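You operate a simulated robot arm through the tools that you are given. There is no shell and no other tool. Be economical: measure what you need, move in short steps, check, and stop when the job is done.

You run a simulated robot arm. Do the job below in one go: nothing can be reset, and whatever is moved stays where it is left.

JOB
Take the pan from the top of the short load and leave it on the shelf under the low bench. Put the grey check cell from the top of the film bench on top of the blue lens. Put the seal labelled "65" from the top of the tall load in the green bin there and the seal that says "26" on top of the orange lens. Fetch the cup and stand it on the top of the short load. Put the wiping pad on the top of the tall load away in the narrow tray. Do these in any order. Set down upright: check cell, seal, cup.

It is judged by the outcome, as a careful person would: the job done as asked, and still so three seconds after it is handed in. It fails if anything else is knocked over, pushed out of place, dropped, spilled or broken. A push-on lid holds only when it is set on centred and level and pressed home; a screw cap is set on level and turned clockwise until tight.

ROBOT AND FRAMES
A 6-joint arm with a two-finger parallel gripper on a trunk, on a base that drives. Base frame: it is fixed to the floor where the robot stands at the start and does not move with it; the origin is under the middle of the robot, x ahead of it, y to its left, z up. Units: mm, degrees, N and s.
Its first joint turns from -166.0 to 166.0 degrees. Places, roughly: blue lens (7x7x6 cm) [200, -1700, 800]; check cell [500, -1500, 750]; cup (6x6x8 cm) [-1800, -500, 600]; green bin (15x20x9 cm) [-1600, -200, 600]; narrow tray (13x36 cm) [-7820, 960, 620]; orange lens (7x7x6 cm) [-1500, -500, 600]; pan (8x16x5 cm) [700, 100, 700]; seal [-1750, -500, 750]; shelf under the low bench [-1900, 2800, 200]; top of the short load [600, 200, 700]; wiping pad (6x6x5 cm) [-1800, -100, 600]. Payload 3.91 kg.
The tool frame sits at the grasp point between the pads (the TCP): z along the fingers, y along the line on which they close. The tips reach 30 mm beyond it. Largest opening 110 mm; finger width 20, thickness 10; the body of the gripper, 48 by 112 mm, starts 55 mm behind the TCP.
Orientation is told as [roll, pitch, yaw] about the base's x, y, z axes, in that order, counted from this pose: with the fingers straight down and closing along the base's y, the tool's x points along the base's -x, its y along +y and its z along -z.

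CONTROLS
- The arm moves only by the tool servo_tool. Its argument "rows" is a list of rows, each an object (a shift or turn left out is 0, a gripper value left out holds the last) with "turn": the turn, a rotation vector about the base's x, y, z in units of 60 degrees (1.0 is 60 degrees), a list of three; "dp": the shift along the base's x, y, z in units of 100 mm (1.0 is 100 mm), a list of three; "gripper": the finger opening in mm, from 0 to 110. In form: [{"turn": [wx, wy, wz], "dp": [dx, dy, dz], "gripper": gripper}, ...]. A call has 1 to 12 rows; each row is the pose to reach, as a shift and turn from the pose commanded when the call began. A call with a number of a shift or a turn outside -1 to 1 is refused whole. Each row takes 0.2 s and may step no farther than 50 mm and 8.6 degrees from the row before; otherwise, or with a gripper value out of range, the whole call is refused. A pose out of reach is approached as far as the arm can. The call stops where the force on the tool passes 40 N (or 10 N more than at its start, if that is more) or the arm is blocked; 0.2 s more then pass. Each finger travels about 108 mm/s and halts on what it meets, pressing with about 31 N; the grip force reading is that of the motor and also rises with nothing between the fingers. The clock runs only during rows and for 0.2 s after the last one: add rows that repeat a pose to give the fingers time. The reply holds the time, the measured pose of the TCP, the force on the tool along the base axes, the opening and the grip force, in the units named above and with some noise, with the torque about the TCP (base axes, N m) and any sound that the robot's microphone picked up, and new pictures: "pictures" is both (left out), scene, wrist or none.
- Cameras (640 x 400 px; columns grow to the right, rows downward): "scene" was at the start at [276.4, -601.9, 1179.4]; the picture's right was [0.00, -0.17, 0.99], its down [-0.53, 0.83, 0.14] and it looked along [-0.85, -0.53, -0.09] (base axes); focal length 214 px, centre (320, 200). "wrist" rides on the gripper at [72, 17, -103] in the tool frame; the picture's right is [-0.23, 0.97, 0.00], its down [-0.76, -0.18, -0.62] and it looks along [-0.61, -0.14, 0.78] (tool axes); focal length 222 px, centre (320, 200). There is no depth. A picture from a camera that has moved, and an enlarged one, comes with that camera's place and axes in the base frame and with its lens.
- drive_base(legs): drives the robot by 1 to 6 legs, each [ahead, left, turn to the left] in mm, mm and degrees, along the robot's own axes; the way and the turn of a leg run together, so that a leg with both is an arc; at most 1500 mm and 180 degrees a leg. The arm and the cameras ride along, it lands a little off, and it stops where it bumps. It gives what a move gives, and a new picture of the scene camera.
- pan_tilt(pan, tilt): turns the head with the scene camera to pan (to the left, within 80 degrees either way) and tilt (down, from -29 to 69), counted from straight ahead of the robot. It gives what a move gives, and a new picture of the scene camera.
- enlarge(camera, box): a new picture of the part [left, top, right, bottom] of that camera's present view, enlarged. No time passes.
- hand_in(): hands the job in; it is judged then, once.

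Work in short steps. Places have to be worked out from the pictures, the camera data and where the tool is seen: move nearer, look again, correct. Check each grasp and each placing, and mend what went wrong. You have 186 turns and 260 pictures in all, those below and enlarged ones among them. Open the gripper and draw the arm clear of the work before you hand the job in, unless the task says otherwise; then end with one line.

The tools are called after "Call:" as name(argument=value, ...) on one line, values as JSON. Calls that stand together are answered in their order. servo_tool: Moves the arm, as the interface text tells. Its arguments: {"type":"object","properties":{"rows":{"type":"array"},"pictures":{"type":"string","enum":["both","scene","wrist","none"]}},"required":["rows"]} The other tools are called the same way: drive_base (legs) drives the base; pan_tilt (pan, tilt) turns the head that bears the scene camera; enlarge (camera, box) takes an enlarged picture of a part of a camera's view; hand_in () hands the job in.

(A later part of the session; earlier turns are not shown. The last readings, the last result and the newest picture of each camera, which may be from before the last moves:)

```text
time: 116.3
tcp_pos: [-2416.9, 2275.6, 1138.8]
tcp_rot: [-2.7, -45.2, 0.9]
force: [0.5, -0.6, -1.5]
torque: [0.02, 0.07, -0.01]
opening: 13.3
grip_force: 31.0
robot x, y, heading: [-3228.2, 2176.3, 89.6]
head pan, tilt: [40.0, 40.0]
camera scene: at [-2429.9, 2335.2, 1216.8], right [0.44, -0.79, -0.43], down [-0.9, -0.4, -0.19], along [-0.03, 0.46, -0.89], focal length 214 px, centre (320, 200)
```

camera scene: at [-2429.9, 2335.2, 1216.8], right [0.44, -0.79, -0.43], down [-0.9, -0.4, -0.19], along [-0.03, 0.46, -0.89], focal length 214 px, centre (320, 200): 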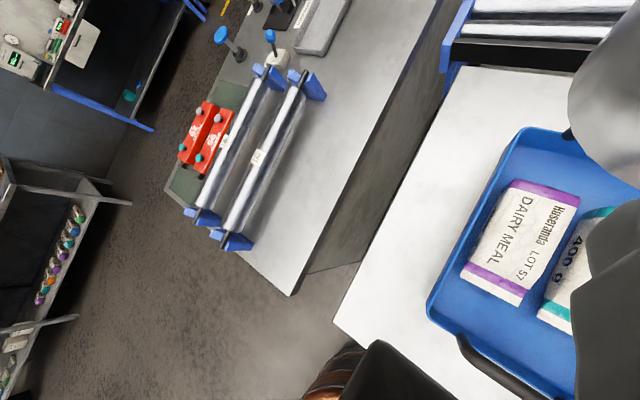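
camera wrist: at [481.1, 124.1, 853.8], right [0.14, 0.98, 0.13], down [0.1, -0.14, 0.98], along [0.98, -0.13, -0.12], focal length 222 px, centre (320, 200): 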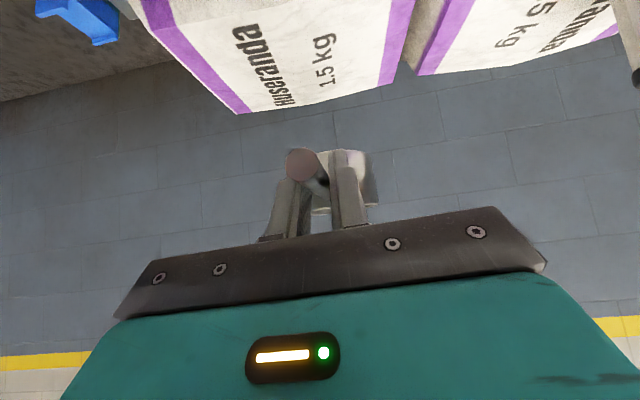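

The low bench top spans from [-2665,2527] to y≈3128, with a panel on its −y side. I swing the arm to +y (clear floor), lower it, and look at the bench's left end.

Call:
drive_base(legs=[[0, 0, 90]])

Call:
servo_tool(rows=[{"dp": [0, 0, -0.5]}, {"dp": [0, 0, -1.0]}], pictures="none")

Call:
servo_tool(rows=[{"dp": [0, 0, -0.5]}, {"dp": [0, 0, -1.0]}], pictures="none")

Call:
servo_tool(rows=[{"dp": [0, 0, -0.5]}, {"dp": [0, 0, -1.0]}], pictures="none")

Call:
servo_tool(rows=[{"dp": [0, 0, -0.5]}, {"dp": [0, 0, -1.0]}], pictures="none")

Call:
servo_tool(rows=[{"dp": [0, 0, -0.5]}, {"dp": [0, 0, -1.0]}], pictures="none")

Call:
pan_tilt(pan=-70, tilt=10)

```text
time: 120.6
tcp_pos: [-3361.6, 2979.3, 1138.6]
tcp_rot: [-2.7, -45.2, 93.3]
force: [-0.4, 0.2, -1.1]
torque: [-0.07, -0.01, 0.0]
opening: 13.2
grip_force: 31.3
robot x, y, heading: [-3226.5, 2174.3, -178.0]
head pan, tilt: [40.0, 40.0]
camera scene: at [-3418.2, 2966.7, 1216.8], right [0.77, 0.48, -0.43], down [0.44, -0.88, -0.19], along [-0.46, -0.05, -0.89], focal length 214 px, centre (320, 200)
```

scene: 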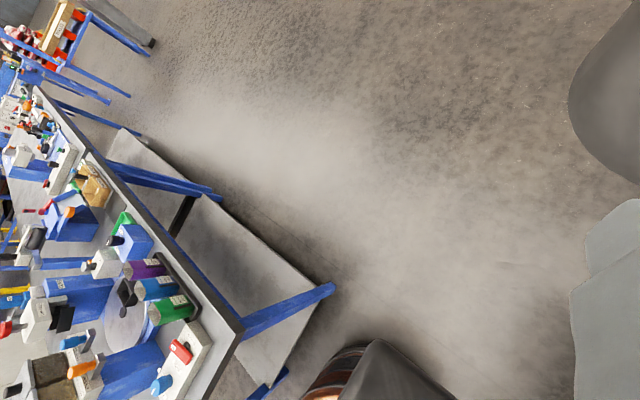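

```text
time: 121.2
tcp_pos: [-3359.9, 2978.5, 1040.5]
tcp_rot: [-2.6, -45.5, 93.3]
force: [0.4, 0.2, -0.1]
torque: [-0.03, 0.0, 0.01]
opening: 13.1
grip_force: 30.6
robot x, y, heading: [-3226.8, 2175.1, -178.0]
head pan, tilt: [40.0, 40.0]
```

```text
time: 121.8
tcp_pos: [-3362.5, 2978.0, 939.6]
tcp_rot: [-2.7, -45.4, 93.3]
force: [-0.5, -0.2, -0.2]
torque: [-0.04, -0.02, 0.0]
opening: 13.2
grip_force: 31.2
robot x, y, heading: [-3227.0, 2175.7, -178.2]
head pan, tilt: [40.0, 40.0]
```

```text
time: 122.4
tcp_pos: [-3361.4, 2978.4, 836.9]
tcp_rot: [-2.8, -45.3, 93.4]
force: [1.1, -0.5, -0.4]
torque: [-0.06, 0.02, 0.0]
opening: 13.3
grip_force: 30.8
robot x, y, heading: [-3226.8, 2173.3, -178.2]
head pan, tilt: [40.0, 40.0]
```

```text
time: 123.0
tcp_pos: [-3362.8, 2978.1, 738.9]
tcp_rot: [-2.7, -45.5, 93.3]
force: [0.1, -0.1, 0.0]
torque: [-0.07, 0.01, -0.01]
opening: 13.1
grip_force: 30.8
robot x, y, heading: [-3229.8, 2175.5, -178.3]
head pan, tilt: [40.0, 40.0]
```

```text
time: 123.6
tcp_pos: [-3357.5, 2976.6, 635.4]
tcp_rot: [4.8, -43.8, 81.0]
force: [-0.7, 0.8, 1.8]
torque: [-0.15, 0.02, -0.05]
opening: 13.3
grip_force: 31.2
robot x, y, heading: [-3227.8, 2172.7, -178.3]
head pan, tilt: [40.0, 40.0]
```

```text
time: 125.5
tcp_pos: [-3358.0, 2975.8, 635.9]
tcp_rot: [4.6, -43.8, 81.1]
force: [0.1, -0.3, -1.1]
torque: [-0.06, 0.03, 0.03]
opening: 13.3
grip_force: 31.3
robot x, y, heading: [-3227.6, 2175.7, -178.3]
head pan, tilt: [-70.0, 10.0]
camera scene: at [-3262.6, 2968.7, 768.3], right [0.32, -0.69, 0.66], down [-0.27, -0.73, -0.63], along [0.91, 0.02, -0.42], focal length 214 px, centre (320, 200)
```

scene: 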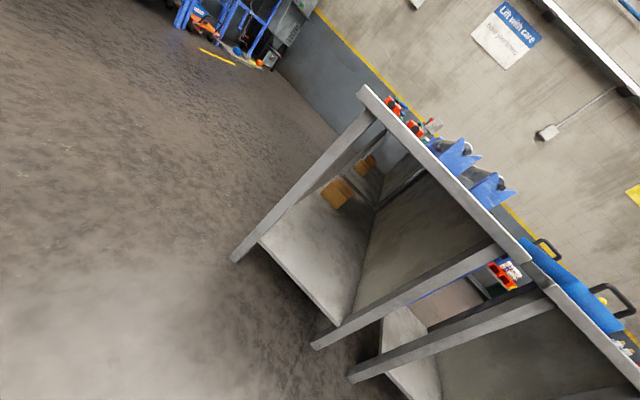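

The low bench is open at its left end, shelf about z≈165, with free space near that end. I move the base to about [-3560,2850] with the arm still pointing +y over free floor, and lower the arm.

Call:
drive_base(legs=[[0, -690, 0], [330, 0, 0]])

Call:
servo_tool(rows=[{"dp": [0, 0, -0.35]}, {"dp": [0, 0, -0.7]}, {"dp": [0, 0, -1.0]}], pictures="none")

Call:
servo_tool(rows=[{"dp": [0, 0, -0.35]}, {"dp": [0, 0, -0.7]}, {"dp": [0, 0, -1.0]}], pictures="none")

Call:
servo_tool(rows=[{"dp": [0, 0, -0.35]}, {"dp": [0, 0, -0.7]}, {"dp": [0, 0, -1.0]}], pictures="both")

```text
time: 131.0
tcp_pos: [-3710.3, 3657.5, 639.8]
tcp_rot: [-2.6, -45.3, 93.6]
force: [-0.3, -1.1, -0.7]
torque: [-0.07, -0.02, 0.03]
opening: 13.2
grip_force: 31.1
robot x, y, heading: [-3570.5, 2851.7, -177.8]
head pan, tilt: [-70.0, 10.0]
camera scene: at [-3627.1, 3659.2, 779.6], right [0.34, -0.66, 0.67], down [-0.12, -0.74, -0.66], along [0.93, 0.15, -0.33], focal length 214 px, centre (320, 200)
```

scene: 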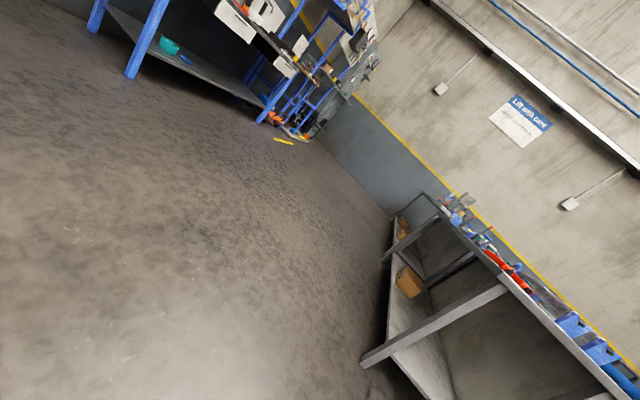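

```text
time: 131.8
tcp_pos: [-3711.1, 3656.6, 540.7]
tcp_rot: [-2.7, -45.3, 93.7]
force: [0.2, 0.1, -0.8]
torque: [-0.07, 0.02, 0.01]
opening: 13.4
grip_force: 31.1
robot x, y, heading: [-3569.6, 2852.6, -177.7]
head pan, tilt: [-70.0, 10.0]
```

```text
time: 132.6
tcp_pos: [-3715.9, 3660.2, 440.3]
tcp_rot: [-3.3, -45.3, 93.7]
force: [0.8, -0.7, -1.4]
torque: [-0.05, 0.0, 0.02]
opening: 13.2
grip_force: 31.0
out of reach, approached as far as the arm can: row 3
robot x, y, heading: [-3572.9, 2857.7, -177.8]
head pan, tilt: [-70.0, 10.0]
```

```text
time: 133.4
tcp_pos: [-3732.0, 3659.4, 352.7]
tcp_rot: [-3.7, -45.2, 93.7]
force: [-0.2, -0.5, -1.3]
torque: [-0.01, 0.0, 0.01]
opening: 13.1
grip_force: 31.0
out of reach, approached as far as the arm can: row 1, 2, 3
robot x, y, heading: [-3572.3, 2853.2, -177.6]
head pan, tilt: [-70.0, 10.0]
camera scene: at [-3650.8, 3659.8, 494.8], right [0.32, -0.66, 0.68], down [-0.12, -0.74, -0.66], along [0.94, 0.13, -0.32], focal length 214 px, centre (320, 200)
camera wrist: at [-3748.0, 3534.7, 373.3], right [-0.98, 0.14, 0.12], down [0.13, 0.1, 0.99], along [0.13, 0.98, -0.11], focal length 222 px, centre (320, 200)
```

scene: 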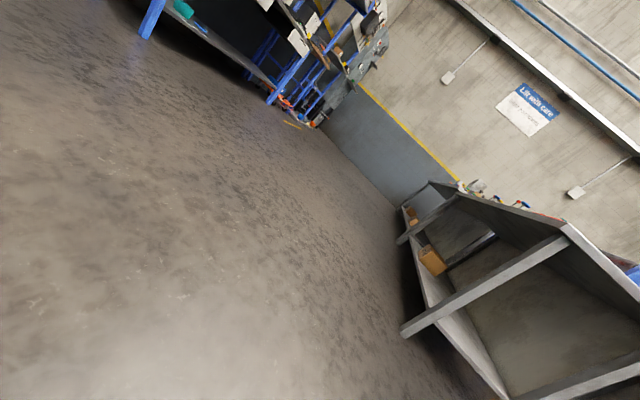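
wrist: 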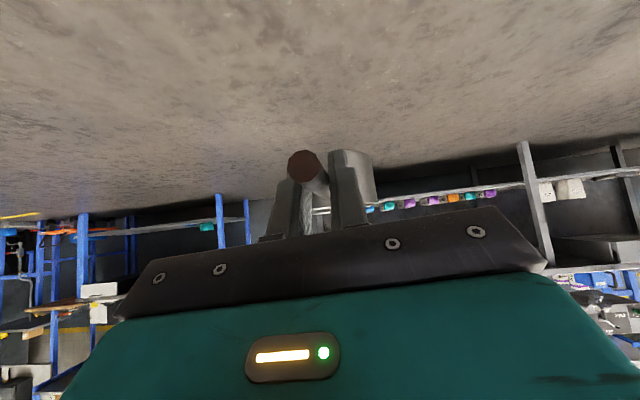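

Lowering hits the arm's limit at this radius. I test reaching farther out while going lower.

Call:
servo_tool(rows=[{"dp": [0.16, 0.4, 0]}, {"dp": [0.16, 0.8, 0]}, {"dp": [0.16, 0.8, -0.3]}, {"dp": [0.16, 0.8, -0.6]}, {"dp": [0.16, 0.8, -0.6]}], pictures="none")

```text
time: 134.6
tcp_pos: [-3726.9, 3739.8, 296.7]
tcp_rot: [-4.0, -45.0, 93.6]
force: [0.7, -0.4, -0.8]
torque: [-0.07, 0.03, -0.02]
opening: 12.9
grip_force: 30.9
out of reach, approached as far as the arm can: row 1, 2, 3, 4, 5
robot x, y, heading: [-3571.8, 2856.2, -177.8]
head pan, tilt: [-70.0, 10.0]
```

Call:
servo_tool(rows=[{"dp": [-0.05, 0, 0], "turn": [0, 0, 0.1]}, {"dp": [-0.1, 0, -0.2], "turn": [0, 0, 0.13]}, {"dp": [-0.1, 0, -0.4], "turn": [0, 0, 0.13]}, {"dp": [-0.1, 0, -0.5], "turn": [0, 0, 0.13]}, {"dp": [-0.1, 0, -0.5], "turn": [0, 0, 0.13]}], pictures="none")

```text
time: 135.8
tcp_pos: [-3763.8, 3749.0, 263.2]
tcp_rot: [-6.8, -44.1, 100.2]
force: [0.3, -0.2, -0.8]
torque: [-0.1, 0.0, -0.01]
opening: 13.4
grip_force: 31.4
out of reach, approached as far as the arm can: row 1, 2, 3, 4, 5
robot x, y, heading: [-3569.3, 2853.9, -177.9]
head pan, tilt: [-70.0, 10.0]
```

Call:
servo_tool(rows=[{"dp": [0.1, 0, 0], "turn": [0, 0, -0.13]}, {"dp": [0.2, 0, 0], "turn": [0, 0, -0.26]}, {"dp": [0.3, 0, 0], "turn": [0, 0, -0.35]}, {"dp": [0.3, 0, 0], "turn": [0, 0, -0.35]}], pictures="none")

```text
time: 136.8
tcp_pos: [-3733.6, 3748.3, 263.2]
tcp_rot: [-6.8, -44.0, 79.3]
force: [0.6, -0.1, -0.9]
torque: [-0.03, 0.0, 0.02]
opening: 13.2
grip_force: 31.3
robot x, y, heading: [-3570.1, 2854.5, -177.9]
head pan, tilt: [-70.0, 10.0]
```

Reachable now. I level the roll by 3° and test 40 mm lower.

Call:
servo_tool(rows=[{"turn": [0.017, 0.047, 0]}, {"turn": [0.017, 0.047, 0], "dp": [0, 0, -0.25]}, {"turn": [0.017, 0.047, 0], "dp": [0, 0, -0.5]}, {"turn": [0.017, 0.047, 0], "dp": [0, 0, -0.5]}], pictures="none")

```text
time: 137.8
tcp_pos: [-3733.4, 3749.3, 213.7]
tcp_rot: [-2.6, -44.5, 76.3]
force: [-0.2, 0.8, -1.5]
torque: [-0.04, -0.02, -0.01]
opening: 13.1
grip_force: 30.9
robot x, y, heading: [-3566.0, 2850.0, -177.7]
head pan, tilt: [-70.0, 10.0]
```

That works. I raise 50 mm, back the base to x≈−3680, and rotate the base −100° so the arm points into the bench end.

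Call:
servo_tool(rows=[{"dp": [0, 0, 0.25]}, {"dp": [0, 0, 0.5]}], pictures="none")

Call:
drive_base(legs=[[112, -5, 0], [0, 0, -100]])

Call:
pan_tilt(pan=0, tilt=-5)

```text
time: 138.4
tcp_pos: [-3731.6, 3750.1, 263.1]
tcp_rot: [-2.7, -44.5, 76.3]
force: [-0.4, 0.3, -1.0]
torque: [-0.03, -0.02, 0.04]
opening: 13.2
grip_force: 31.7
robot x, y, heading: [-3570.8, 2855.2, -177.7]
head pan, tilt: [-70.0, 10.0]
```

```text
time: 143.8
tcp_pos: [-2771.4, 2850.2, 261.7]
tcp_rot: [-2.7, -44.5, -24.2]
force: [0.3, 0.7, -0.9]
torque: [0.01, 0.04, 0.0]
opening: 13.0
grip_force: 31.3
robot x, y, heading: [-3678.8, 2855.2, 82.1]
head pan, tilt: [-70.0, 10.0]
camera scene: at [-2809.1, 2779.6, 402.6], right [-0.73, 0.0, 0.68], down [-0.61, 0.45, -0.65], along [-0.31, -0.89, -0.33], focal length 214 px, centre (320, 200)
```

scene: 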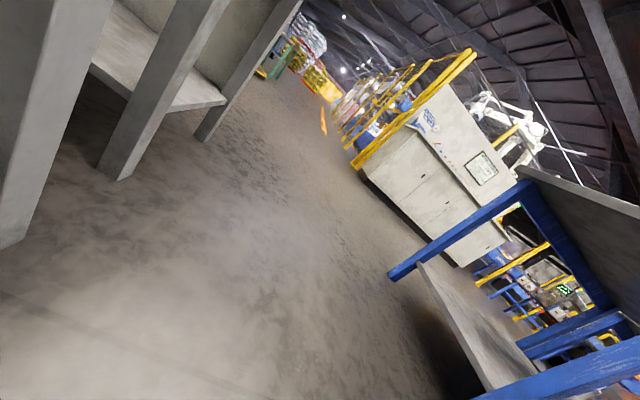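

```text
time: 145.2
tcp_pos: [-2771.3, 2849.9, 261.2]
tcp_rot: [-2.7, -44.5, -24.2]
force: [-1.2, -0.2, -0.9]
torque: [0.05, 0.03, -0.01]
opening: 13.4
grip_force: 31.2
robot x, y, heading: [-3679.0, 2855.1, 82.1]
head pan, tilt: [0.0, -5.0]
camera scene: at [-2720.9, 2832.7, 376.6], right [-0.44, -0.9, 0.03], down [-0.59, 0.26, -0.76], along [0.67, -0.35, -0.65], focal length 214 px, centre (320, 200)
```

scene: 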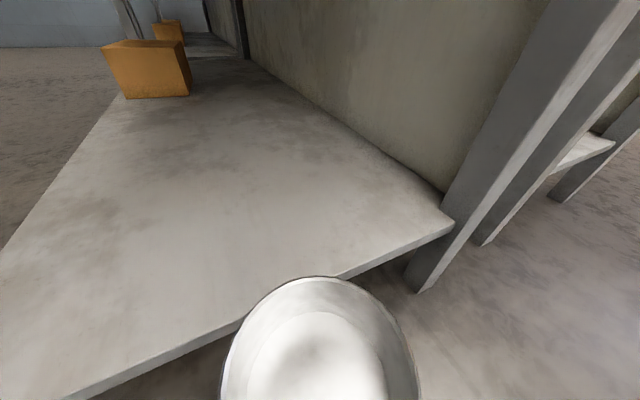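

The shelf top is at z≈160 and the pan clears it by ~60 mm. I drive +x 230 mm so the pan is over the shelf.

Call:
drive_base(legs=[[32, -228, 0]])

```text
time: 147.0
tcp_pos: [-2543.0, 2851.0, 262.3]
tcp_rot: [-2.6, -44.6, -24.2]
force: [0.2, 0.8, -1.7]
torque: [0.03, 0.09, 0.0]
opening: 13.3
grip_force: 31.0
robot x, y, heading: [-3452.5, 2855.9, 81.7]
head pan, tilt: [0.0, -5.0]
camera scene: at [-2491.1, 2832.6, 376.6], right [-0.44, -0.9, 0.03], down [-0.59, 0.26, -0.76], along [0.67, -0.35, -0.65], focal length 214 px, centre (320, 200)
```

scene: 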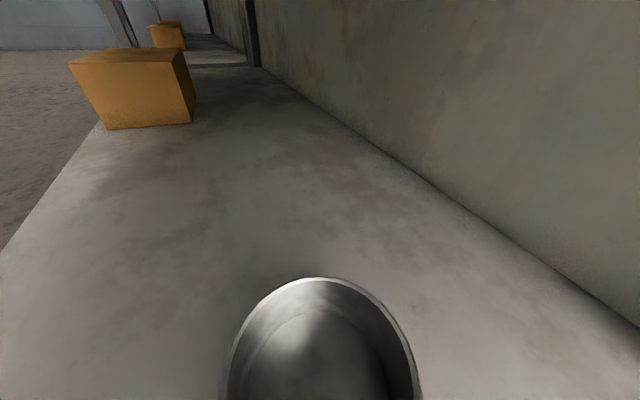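

Over the shelf. I descend, slowing near z≈205 and watching force.

Call:
servo_tool(rows=[{"dp": [0, 0, -0.25]}, {"dp": [0, 0, -0.45]}, {"dp": [0, 0, -0.5]}, {"dp": [0, 0, -0.53]}, {"dp": [0, 0, -0.56]}, {"dp": [0, 0, -0.56]}], pictures="wrist")

```text
time: 148.4
tcp_pos: [-2540.5, 2852.0, 208.4]
tcp_rot: [-2.6, -44.6, -24.1]
force: [-4.1, 2.9, 29.2]
torque: [-0.08, -0.69, -0.06]
opening: 13.1
grip_force: 30.8
robot x, y, heading: [-3448.2, 2853.5, 81.7]
head pan, tilt: [0.0, -5.0]
camera wrist: at [-2645.0, 2921.6, 229.9], right [0.57, 0.81, 0.13], down [0.03, -0.18, 0.98], along [0.82, -0.56, -0.12], focal length 222 px, centre (320, 200)
```

wrist: 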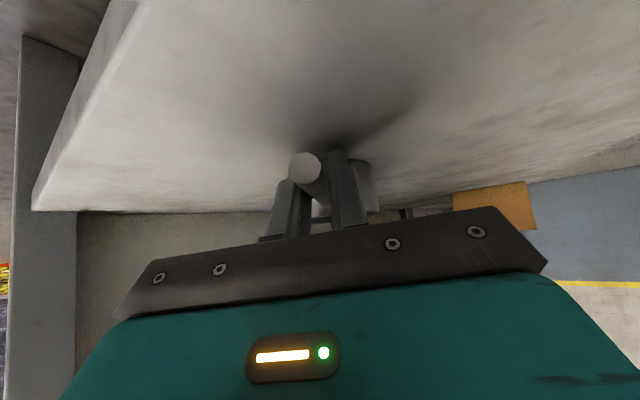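

Contact reached (29 N at the bowl's underside). I ease up 2 mm and open the fingers gently.

Call:
servo_tool(rows=[{"dp": [0, 0, 0.02]}, {"dp": [0, 0, 0.03]}, {"dp": [0, 0, 0.03], "gripper": 15}, {"dp": [0, 0, 0.03], "gripper": 20}, {"dp": [0, 0, 0.03], "gripper": 35}, {"dp": [0, 0, 0.03], "gripper": 50}, {"dp": [0, 0, 0.03], "gripper": 50}], pictures="scene")

Call:
enlarge(camera="wrist", box=[120, 50, 520, 300])

```text
time: 150.0
tcp_pos: [-2542.1, 2851.4, 208.8]
tcp_rot: [-2.7, -44.5, -24.1]
force: [-5.1, -4.2, 8.5]
torque: [-0.01, -0.06, -0.02]
opening: 46.9
grip_force: 0.0
robot x, y, heading: [-3449.3, 2852.6, 82.0]
head pan, tilt: [0.0, -5.0]
camera scene: at [-2491.6, 2833.2, 323.6], right [-0.44, -0.9, 0.03], down [-0.59, 0.26, -0.76], along [0.67, -0.35, -0.65], focal length 214 px, centre (320, 200)
```

scene: 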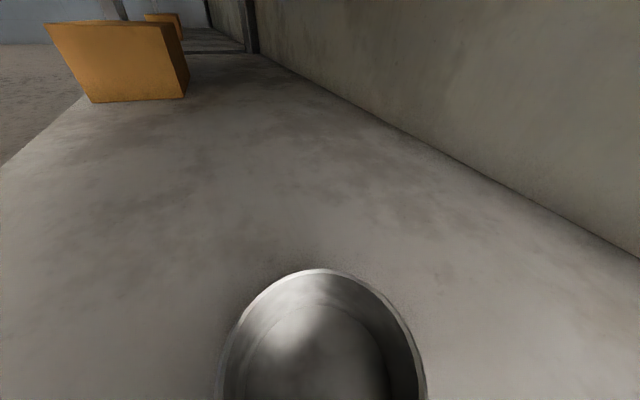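

```text
1.60 times, centred on (320, 175) of wrist
camera zoom: at [-2646.1, 2921.6, 230.9], right [0.57, 0.81, 0.13], down [0.03, -0.18, 0.98], along [0.82, -0.56, -0.13], focal length 355 px, centre (320, 240)
```

zoom: 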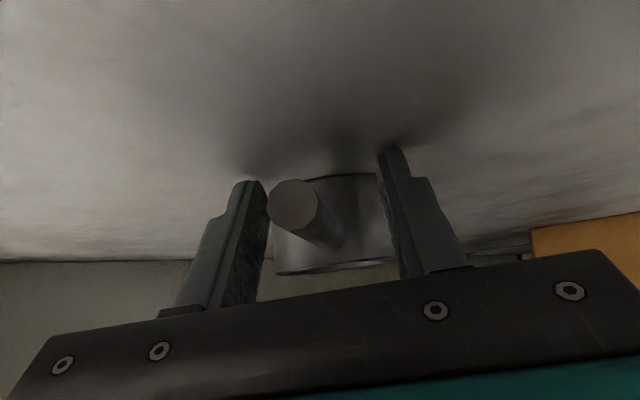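

The pan rests on the shelf; fingertips just touch it. I raise straight up, then back the base out.

Call:
servo_tool(rows=[{"dp": [0, 0, 0.1], "gripper": 47}, {"dp": [0, 0, 0.3]}, {"dp": [-0.05, 0, 0.6]}, {"dp": [-0.1, 0, 0.8]}, {"dp": [-0.1, 0, 0.8]}], pictures="both")

```text
time: 151.2
tcp_pos: [-2551.6, 2850.3, 289.2]
tcp_rot: [-2.7, -44.5, -24.2]
force: [0.2, -0.3, 0.5]
torque: [0.03, -0.02, 0.01]
opening: 47.0
grip_force: 0.0
robot x, y, heading: [-3450.7, 2855.5, 81.9]
head pan, tilt: [0.0, -5.0]
camera scene: at [-2501.7, 2832.7, 403.7], right [-0.44, -0.9, 0.03], down [-0.59, 0.26, -0.76], along [0.67, -0.35, -0.65], focal length 214 px, centre (320, 200)
camera wrist: at [-2656.3, 2921.1, 311.0], right [0.58, 0.81, 0.13], down [0.03, -0.18, 0.98], along [0.82, -0.56, -0.13], focal length 222 px, centre (320, 200)
```

scene: 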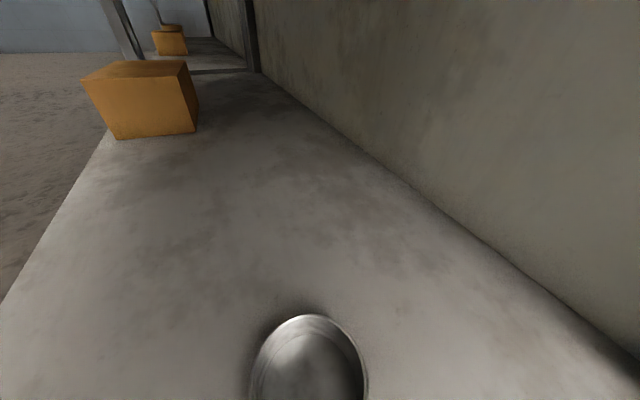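
wrist: 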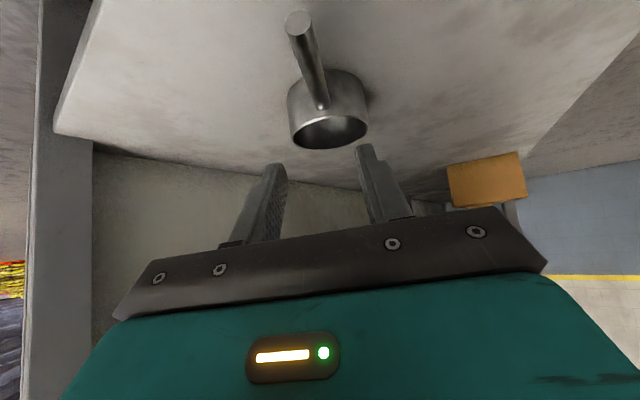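

The pan stands on the shelf. I back out of the bench end, turn the arm to +y, and go out through the gap.

Call:
drive_base(legs=[[-32, 235, 0], [0, 0, 98], [-430, 0, 0], [0, 1400, 0], [0, 390, 0], [0, 0, 90]])

Call:
servo_tool(rows=[{"dp": [0, 0, 0.5]}, {"dp": [0, 0, 1.0]}], pictures="none")

Call:
servo_tool(rows=[{"dp": [0, 0, 0.5]}, {"dp": [0, 0, 1.0]}], pictures="none")

Call:
servo_tool(rows=[{"dp": [0, 0, 0.5]}, {"dp": [0, 0, 1.0]}], pictures="none")

Call:
servo_tool(rows=[{"dp": [0, 0, 0.5]}, {"dp": [0, 0, 1.0]}], pictures="none")

Call:
servo_tool(rows=[{"dp": [0, 0, 0.5]}, {"dp": [0, 0, 1.0]}], pictures="none")

Call:
servo_tool(rows=[{"dp": [0, 0, 0.5]}, {"dp": [0, 0, 1.0]}], pictures="none")

```text
time: 169.4
tcp_pos: [-3656.6, 1848.5, 288.5]
tcp_rot: [-1.8, -44.5, 90.5]
force: [6.8, -0.3, -0.5]
torque: [0.17, 0.86, -0.35]
opening: 47.0
grip_force: 0.1
robot x, y, heading: [-3263.7, 1038.7, -161.2]
head pan, tilt: [0.0, -5.0]
stopped in leg 6: the force on the tool passed its limit at 111 N (the readings are from after the stop); the commanded pose is now the measured one
camera scene: at [-3656.1, 1903.7, 403.5], right [1.0, -0.02, 0.03], down [0.01, -0.65, -0.76], along [0.04, 0.76, -0.65], focal length 214 px, centre (320, 200)
```

scene: 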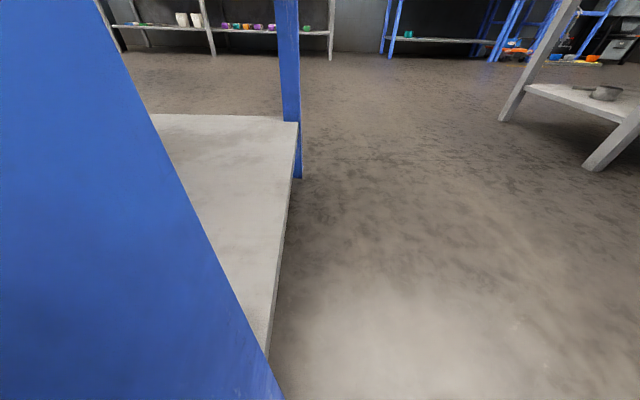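

```text
time: 170.0
tcp_pos: [-3656.5, 1847.7, 390.0]
tcp_rot: [-1.7, -44.6, 90.4]
force: [6.4, -0.1, 2.8]
torque: [0.16, 0.95, -0.38]
opening: 47.1
grip_force: 0.0
robot x, y, heading: [-3262.2, 1041.0, -161.3]
head pan, tilt: [0.0, -5.0]
```

```text
time: 170.6
tcp_pos: [-3654.4, 1849.6, 491.8]
tcp_rot: [-1.9, -44.6, 90.4]
force: [6.9, -1.9, 2.2]
torque: [0.23, 1.01, -0.35]
opening: 47.1
grip_force: 0.0
robot x, y, heading: [-3257.9, 1043.0, -161.1]
head pan, tilt: [0.0, -5.0]
```

```text
time: 171.2
tcp_pos: [-3655.7, 1847.7, 592.0]
tcp_rot: [-1.8, -44.6, 90.4]
force: [16.7, -8.9, 2.5]
torque: [1.33, 2.19, -0.57]
opening: 47.2
grip_force: 0.1
robot x, y, heading: [-3264.2, 1040.6, -161.4]
head pan, tilt: [0.0, -5.0]
```

```text
time: 171.5
tcp_pos: [-3656.0, 1845.6, 598.1]
tcp_rot: [-2.1, -43.7, 90.5]
force: [1.8, 1.6, -19.1]
torque: [-0.59, -0.1, -0.25]
opening: 47.0
grip_force: 0.2
robot x, y, heading: [-3259.7, 1041.8, -161.2]
head pan, tilt: [0.0, -5.0]
stopped in row 1: the force on the tool passed its limit at 93 N (the readings are from after the stop); the commanded pose is now the measured one
```

```text
time: 171.8
tcp_pos: [-3654.1, 1842.8, 597.3]
tcp_rot: [-2.5, -43.2, 90.6]
force: [2.0, 0.5, -17.7]
torque: [-0.44, 0.11, -0.05]
opening: 47.1
grip_force: 0.0
robot x, y, heading: [-3261.0, 1044.5, -161.5]
head pan, tilt: [0.0, -5.0]
stopped in row 1: the force on the tool passed its limit at 74 N (the readings are from after the stop); the commanded pose is now the measured one
```

```text
time: 172.0
tcp_pos: [-3651.8, 1839.7, 597.6]
tcp_rot: [-2.8, -42.7, 91.1]
force: [1.5, -0.3, -16.9]
torque: [-0.38, 0.03, -0.03]
opening: 47.1
grip_force: 0.1
robot x, y, heading: [-3263.3, 1047.6, -161.2]
head pan, tilt: [0.0, -5.0]
stopped in row 1: the force on the tool passed its limit at 74 N (the readings are from after the stop); the commanded pose is now the measured one
```

The arm swung into bench C's blue leg and then rose under its top. I lower it back down and turn away.

Call:
servo_tool(rows=[{"dp": [0.05, 0, -0.3]}, {"dp": [0.05, 0, -0.7]}, {"dp": [0.05, 0, -1.0]}], pictures="none")

Call:
drive_base(legs=[[0, 0, -12]])

```text
time: 172.8
tcp_pos: [-3647.1, 1841.6, 500.2]
tcp_rot: [-2.6, -42.9, 90.8]
force: [1.1, -1.1, 1.9]
torque: [-0.04, 0.04, 0.01]
opening: 47.1
grip_force: 0.1
robot x, y, heading: [-3262.9, 1039.8, -161.5]
head pan, tilt: [0.0, -5.0]
```

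```text
time: 174.0
tcp_pos: [-3471.8, 1905.8, 499.0]
tcp_rot: [-2.7, -42.7, 78.8]
force: [0.3, -0.2, -0.5]
torque: [-0.02, 0.0, 0.01]
opening: 47.0
grip_force: 0.1
robot x, y, heading: [-3259.7, 1042.7, -173.7]
head pan, tilt: [0.0, -5.0]
camera scene: at [-3461.0, 1963.8, 612.6], right [0.97, -0.23, 0.03], down [-0.13, -0.66, -0.74], along [0.19, 0.72, -0.67], focal length 214 px, centre (320, 200)
```

scene: 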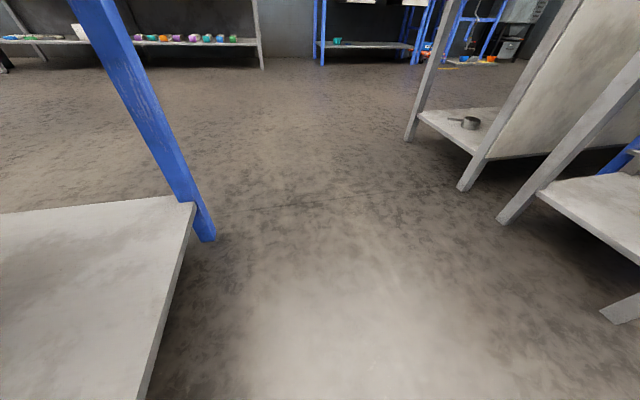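

Clear now; the pan is seen standing on its shelf. I raise the arm and bring the tool to vertical together.

Call:
servo_tool(rows=[{"dp": [0, -0.1, 0.2], "turn": [-0.115, 0.031, 0]}, {"dp": [0, -0.2, 0.4], "turn": [-0.231, 0.062, 0]}, {"dp": [0, -0.3, 0.6], "turn": [-0.346, 0.093, 0]}, {"dp": [0, -0.4, 0.8], "turn": [-0.461, 0.124, 0]}, {"dp": [0, -0.5, 1.0], "turn": [-0.577, 0.155, 0]}, {"dp": [0, -0.5, 1.0], "turn": [-0.692, 0.186, 0]}], pictures="none")

Call:
servo_tool(rows=[{"dp": [0, 0, 0.5]}, {"dp": [0, 0, 1.0]}], pictures="none")

Call:
servo_tool(rows=[{"dp": [0, 0, 0.5]}, {"dp": [0, 0, 1.0]}], pictures="none")

Call:
servo_tool(rows=[{"dp": [0, 0, 0.5]}, {"dp": [0, 0, 1.0]}], pictures="none")

Call:
servo_tool(rows=[{"dp": [0, 0, 0.5]}, {"dp": [0, 0, 1.0]}], pictures="none")

Call:
pan_tilt(pan=65, tilt=0)

```text
time: 175.4
tcp_pos: [-3471.3, 1854.3, 599.4]
tcp_rot: [0.0, 0.1, 77.8]
force: [0.4, 0.1, 0.8]
torque: [0.05, 0.02, -0.01]
opening: 46.9
grip_force: 0.0
robot x, y, heading: [-3259.9, 1037.6, -173.7]
head pan, tilt: [0.0, -5.0]
```

```text
time: 176.0
tcp_pos: [-3472.2, 1854.2, 699.7]
tcp_rot: [-0.1, 0.3, 77.7]
force: [0.2, 0.0, -1.2]
torque: [-0.03, -0.04, 0.02]
opening: 46.9
grip_force: 0.2
robot x, y, heading: [-3263.7, 1038.4, -173.5]
head pan, tilt: [0.0, -5.0]
```

```text
time: 176.6
tcp_pos: [-3472.3, 1856.3, 797.2]
tcp_rot: [-0.1, 0.1, 77.8]
force: [-0.3, -0.3, -0.4]
torque: [-0.03, 0.03, -0.01]
opening: 47.1
grip_force: 0.0
robot x, y, heading: [-3264.5, 1042.7, -173.3]
head pan, tilt: [0.0, -5.0]
```

```text
time: 177.2
tcp_pos: [-3471.5, 1855.2, 897.6]
tcp_rot: [-0.1, 0.2, 77.8]
force: [0.7, -0.2, -0.7]
torque: [-0.02, 0.0, 0.01]
opening: 47.1
grip_force: 0.0
robot x, y, heading: [-3260.8, 1039.2, -173.2]
head pan, tilt: [0.0, -5.0]
```

```text
time: 177.8
tcp_pos: [-3470.7, 1856.1, 1000.0]
tcp_rot: [-0.1, 0.1, 77.8]
force: [0.8, 0.8, -0.7]
torque: [-0.07, -0.01, 0.01]
opening: 47.0
grip_force: 0.1
robot x, y, heading: [-3262.2, 1044.8, -173.3]
head pan, tilt: [0.0, -5.0]
```

```text
time: 179.2
tcp_pos: [-3472.3, 1856.1, 1000.2]
tcp_rot: [-0.1, 0.1, 77.8]
force: [0.0, -0.1, -0.1]
torque: [0.01, 0.02, 0.01]
opening: 47.1
grip_force: 0.0
robot x, y, heading: [-3261.6, 1042.0, -173.6]
head pan, tilt: [65.0, 0.0]
camera scene: at [-3527.0, 1982.3, 1093.0], right [0.41, -0.09, -0.91], down [-0.21, -0.98, 0.0], along [-0.88, 0.19, -0.42], focal length 214 px, centre (320, 200)
```

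scene: 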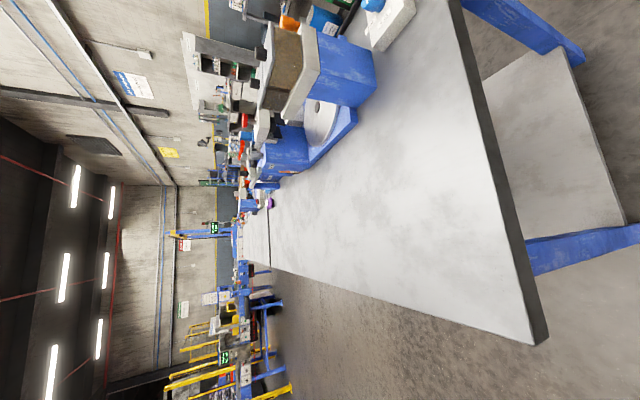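

Bench C looks intact. Now I turn so the arm points −x and drive round to the +x side of the tall load.

Call:
drive_base(legs=[[0, 0, 83.5], [0, 1400, 0], [0, 1360, 0], [1230, 0, 0], [0, -200, 0]])

Call:
pan_tilt(pan=0, tilt=-25)

```text
time: 203.2
tcp_pos: [-1495.0, -212.0, 1000.4]
tcp_rot: [-0.1, 0.0, 162.6]
force: [0.3, 0.5, 0.8]
torque: [0.01, -0.03, 0.01]
opening: 47.0
grip_force: 0.1
robot x, y, heading: [-668.2, -79.2, -88.8]
head pan, tilt: [65.0, 0.0]
camera scene: at [-1623.9, -254.3, 1093.4], right [0.13, 0.4, -0.91], down [0.95, -0.3, 0.0], along [-0.27, -0.86, -0.42], focal length 214 px, centre (320, 200)
```

scene: 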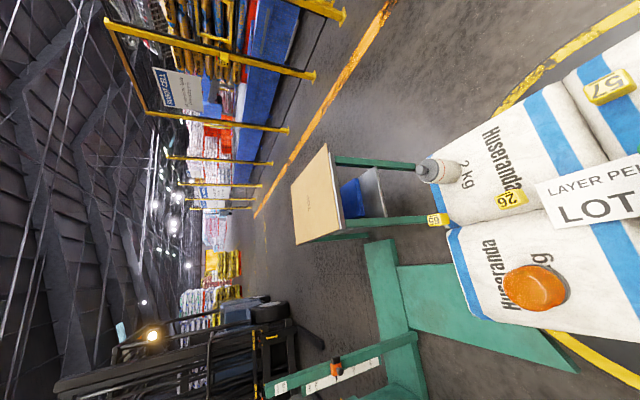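

```text
time: 204.5
tcp_pos: [-1495.0, -211.4, 999.4]
tcp_rot: [-0.1, 0.1, 162.5]
force: [-0.1, -0.5, 0.0]
torque: [0.0, -0.01, -0.02]
opening: 46.9
grip_force: 0.1
robot x, y, heading: [-666.7, -78.5, -88.8]
head pan, tilt: [0.0, -25.0]
camera scene: at [-1633.4, -165.8, 1060.4], right [0.3, 0.95, 0.0], down [0.87, -0.27, -0.42], along [-0.4, 0.13, -0.91], focal length 214 px, centre (320, 200)
```

scene: 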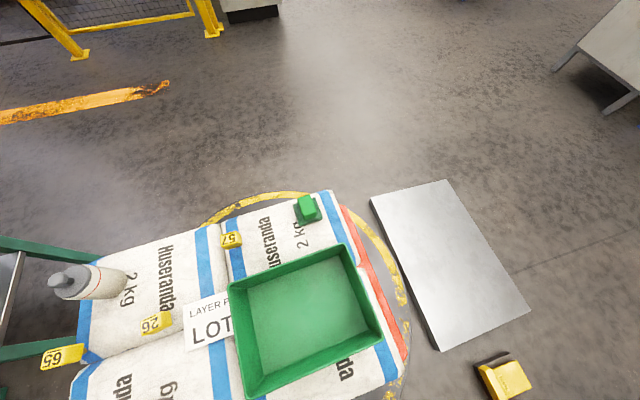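

The whole load top is in sight: green bin, yellow seals 65/26/57, orange lens, cup, and a green pad. I take a straighter view.

Call:
pan_tilt(pan=-20, tilt=0)

Call:
enlarge(camera="wrist", box=[0, 0, 640, 400])

```text
time: 205.4
tcp_pos: [-1494.9, -211.9, 999.4]
tcp_rot: [-0.1, 0.1, 162.6]
force: [0.3, -0.4, 0.3]
torque: [-0.03, -0.02, -0.01]
opening: 47.0
grip_force: 0.1
robot x, y, heading: [-663.6, -77.0, -88.8]
head pan, tilt: [-20.0, 0.0]
camera scene: at [-1590.2, -147.1, 1047.0], right [0.28, 0.9, 0.34], down [0.95, -0.3, 0.0], along [0.1, 0.33, -0.94], focal length 214 px, centre (320, 200)
```

scene: 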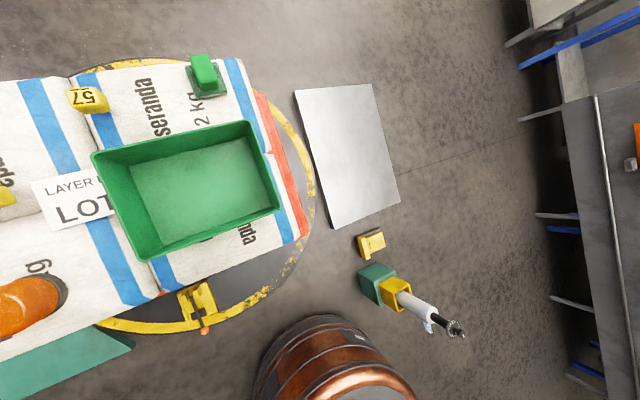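

```text
1.00 times, centred on (320, 200) of wrist (not enlarged: the box is as wide or as high as the picture)
camera zoom: at [-1430.9, -249.6, 1102.9], right [-0.51, -0.86, 0.0], down [-0.67, 0.4, 0.62], along [-0.53, 0.32, -0.78], focal length 222 px, centre (320, 200)
```

zoom: 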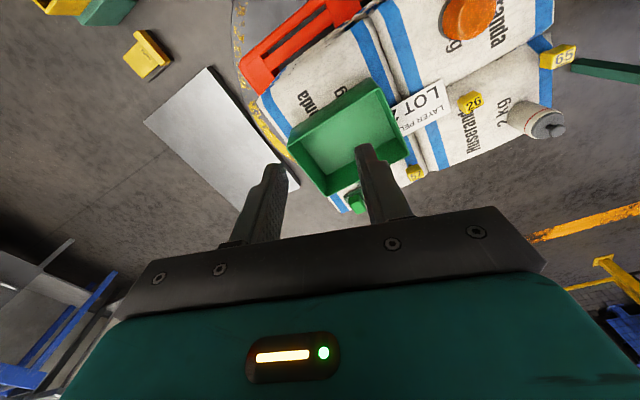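

I locate: seal 26 ≈[-1679,-434], seal 65 ≈[-1673,-565], cup ≈[-1777,-530], orange lens ≈[-1540,-450], pad ≈[-1812,-137], bin ≈[-1640,-223], load top ≈620. I move the base nearer.

Call:
drive_base(legs=[[240, 0, 0], [0, -185, 0]])

Call:
pan_tilt(pan=0, tilt=5)

Call:
enlarge(camera="wrist", box=[0, 0, 640, 400])

```text
time: 208.3
tcp_pos: [-1643.4, -449.9, 999.0]
tcp_rot: [-0.1, 0.2, 162.3]
force: [-0.6, 1.1, 0.0]
torque: [-0.02, -0.01, 0.0]
opening: 47.0
grip_force: 0.1
robot x, y, heading: [-814.0, -318.2, -88.9]
head pan, tilt: [-20.0, 0.0]
stopped in leg 2: the robot was blocked; the commanded pose is now the measured one
camera scene: at [-1738.8, -385.4, 1045.2], right [0.28, 0.89, 0.34], down [0.95, -0.3, 0.0], along [0.11, 0.33, -0.94], focal length 214 px, centre (320, 200)
```

scene: 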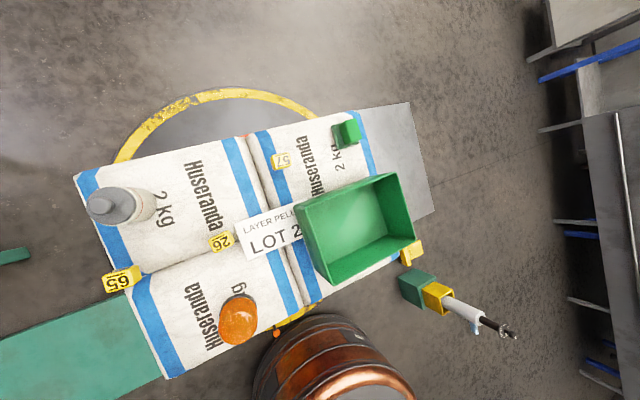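

```text
time: 209.1
tcp_pos: [-1644.6, -451.0, 998.2]
tcp_rot: [-0.1, 0.2, 162.3]
force: [-0.1, -1.1, -0.4]
torque: [0.01, 0.0, 0.0]
opening: 47.1
grip_force: 0.0
robot x, y, heading: [-815.3, -318.2, -89.0]
head pan, tilt: [0.0, 5.0]
camera scene: at [-1740.6, -417.0, 1037.8], right [0.3, 0.95, 0.0], down [0.95, -0.3, 0.09], along [0.09, -0.02, -1.0], focal length 214 px, centre (320, 200)
```

scene: 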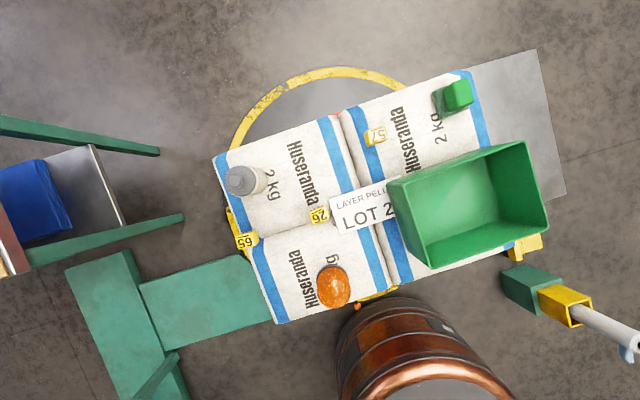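

```text
1.00 times, centred on (320, 200) of wrist (not enlarged: the box is as wide or as high as the picture)
camera zoom: at [-1580.2, -488.7, 1101.4], right [-0.51, -0.86, 0.0], down [-0.67, 0.4, 0.62], along [-0.53, 0.32, -0.78], focal length 222 px, centre (320, 200)
```

zoom: 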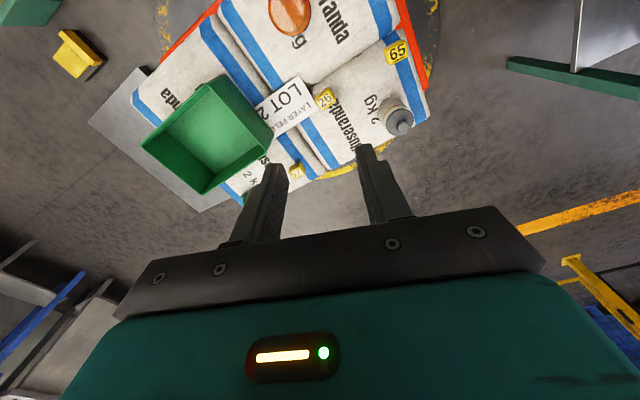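

Call:
enlarge(camera="scene", box=[210, 150, 350, 320])

Call:
enlarge(camera="wrist", box=[300, 20, 440, 150])

```text
2.35 times, centred on (280, 235) of scene
camera zoom: at [-1740.6, -417.0, 1037.8], right [0.3, 0.95, 0.0], down [0.95, -0.3, 0.09], along [0.09, -0.02, -1.0], focal length 505 px, centre (414, 118)
```

zoom: 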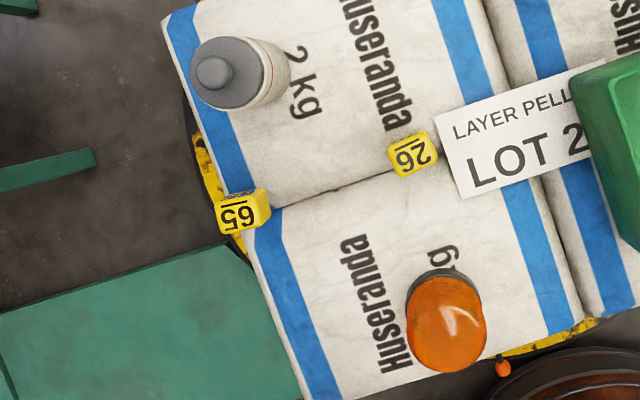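

```text
3.08 times, centred on (370, 85) of wrist
camera zoom: at [-1580.2, -488.7, 1101.4], right [-0.51, -0.86, 0.0], down [-0.67, 0.4, 0.62], along [-0.53, 0.32, -0.78], focal length 684 px, centre (166, 554)
```

zoom: 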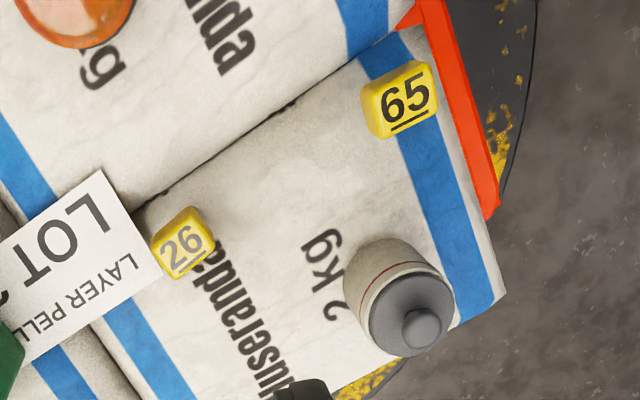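

Seals are ~40×32×35 mm blocks aligned with the base axes: 65 at [-1676,-577, top 658], 26 at [-1679,-437, top 653]. I turn the fingers to close along x and move above seal 65.

Call:
servo_tool(rows=[{"turn": [0, 0, -0.134], "dp": [-0.03, -0.13, -0.2], "gripper": 65}, {"turn": [0, 0, -0.267], "dp": [-0.06, -0.25, -0.4]}, {"turn": [0, 0, -0.4], "dp": [-0.1, -0.38, -0.6]}, {"turn": [0, 0, -0.534], "dp": [-0.13, -0.5, -0.8]}, {"turn": [0, 0, -0.667], "dp": [-0.16, -0.63, -1.0]}], pictures="none")

Call:
servo_tool(rows=[{"turn": [0, 0, -0.134], "dp": [-0.04, -0.16, -0.25]}, {"turn": [0, 0, -0.269], "dp": [-0.08, -0.32, -0.5]}, {"turn": [0, 0, -0.403], "dp": [-0.12, -0.48, -0.75]}, {"turn": [0, 0, -0.538], "dp": [-0.16, -0.63, -1.0]}, {"turn": [0, 0, -0.538], "dp": [-0.16, -0.63, -1.0]}], pictures="wrist")

Call:
pan_tilt(pan=0, tilt=40)

```text
time: 210.3
tcp_pos: [-1659.1, -513.6, 895.8]
tcp_rot: [-0.1, 0.2, 122.2]
force: [-0.1, 0.3, 0.0]
torque: [0.0, 0.05, -0.01]
opening: 65.0
grip_force: 0.2
robot x, y, heading: [-810.4, -318.4, -89.1]
head pan, tilt: [0.0, 5.0]
```

```text
time: 211.5
tcp_pos: [-1674.0, -577.8, 798.3]
tcp_rot: [-0.1, 0.2, 89.9]
force: [0.2, 0.1, -0.4]
torque: [-0.03, 0.01, -0.02]
opening: 65.0
grip_force: 0.1
robot x, y, heading: [-812.0, -320.3, -88.8]
head pan, tilt: [0.0, 5.0]
camera wrist: at [-1691.7, -649.3, 901.4], right [-0.97, 0.23, 0.0], down [0.18, 0.76, 0.62], along [0.14, 0.6, -0.78], focal length 222 px, centre (320, 200)
```

wrist: 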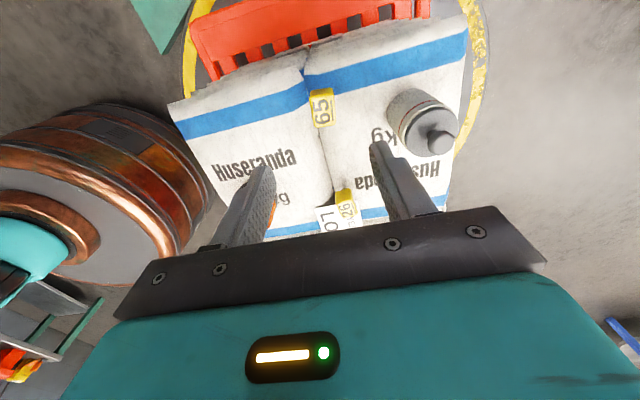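

```text
time: 212.6
tcp_pos: [-1674.5, -576.3, 798.9]
tcp_rot: [-0.2, 0.2, 90.1]
force: [0.3, -0.7, -0.3]
torque: [0.04, -0.02, 0.02]
opening: 65.2
grip_force: 0.0
robot x, y, heading: [-817.3, -326.1, -89.2]
head pan, tilt: [0.0, 40.0]
camera scene: at [-1674.1, -528.3, 844.9], right [1.0, 0.0, 0.0], down [0.0, -0.76, 0.65], along [0.0, -0.65, -0.76], focal length 214 px, centre (320, 200)
```

scene: 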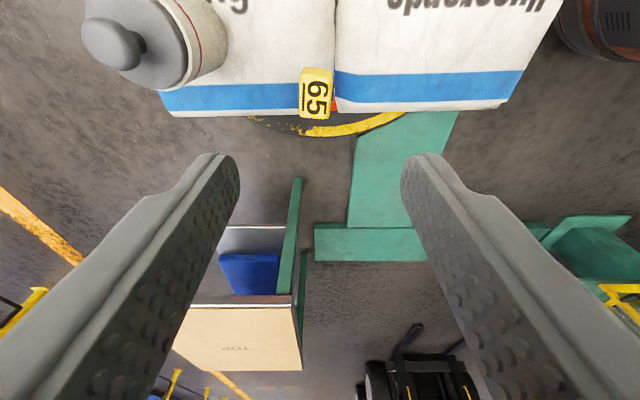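

Seal 65 lies under the fingers at about [-1678,-578, top ≈646]. I descend to z≈660 to check.

Call:
servo_tool(rows=[{"dp": [-0.04, -0.01, -0.4]}, {"dp": [-0.04, -0.01, -0.8]}, {"dp": [-0.04, -0.01, -1.0]}], pictures="none")

Call:
servo_tool(rows=[{"dp": [0, 0, -0.2]}, {"dp": [0, 0, -0.36]}, {"dp": [0, 0, -0.36]}], pictures="both")

```text
time: 213.3
tcp_pos: [-1680.2, -577.6, 696.9]
tcp_rot: [0.0, 0.2, 90.0]
force: [-0.3, 0.8, 0.8]
torque: [-0.03, 0.01, 0.0]
opening: 65.0
grip_force: 0.0
robot x, y, heading: [-815.4, -319.7, -89.0]
head pan, tilt: [0.0, 40.0]
```

```text
time: 214.2
tcp_pos: [-1679.9, -577.8, 663.3]
tcp_rot: [-0.1, 0.1, 90.0]
force: [-0.1, 0.5, 0.2]
torque: [0.03, 0.0, 0.03]
opening: 64.9
grip_force: 0.0
robot x, y, heading: [-811.2, -320.3, -88.9]
head pan, tilt: [0.0, 40.0]
camera scene: at [-1679.1, -528.6, 708.7], right [1.0, 0.0, 0.0], down [0.0, -0.76, 0.65], along [0.0, -0.65, -0.76], focal length 214 px, centre (320, 200)
camera wrist: at [-1696.5, -649.5, 765.3], right [-0.97, 0.23, 0.0], down [0.18, 0.76, 0.62], along [0.14, 0.6, -0.78], focal length 222 px, centre (320, 200)
```

scene: 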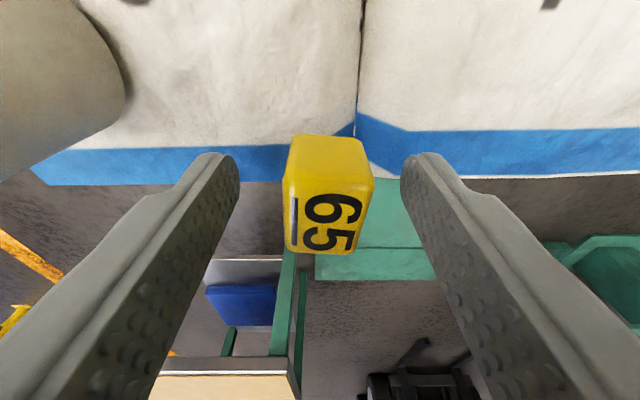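
wrist: 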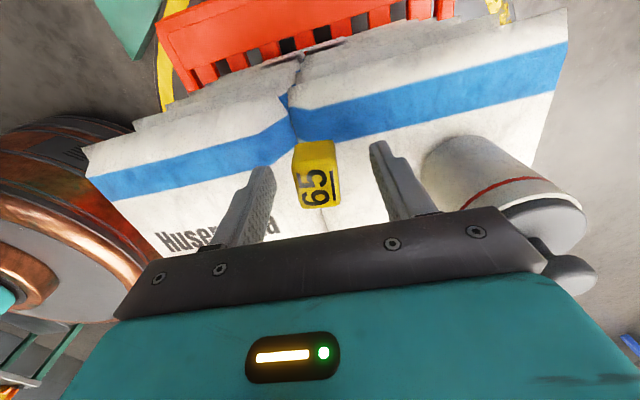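

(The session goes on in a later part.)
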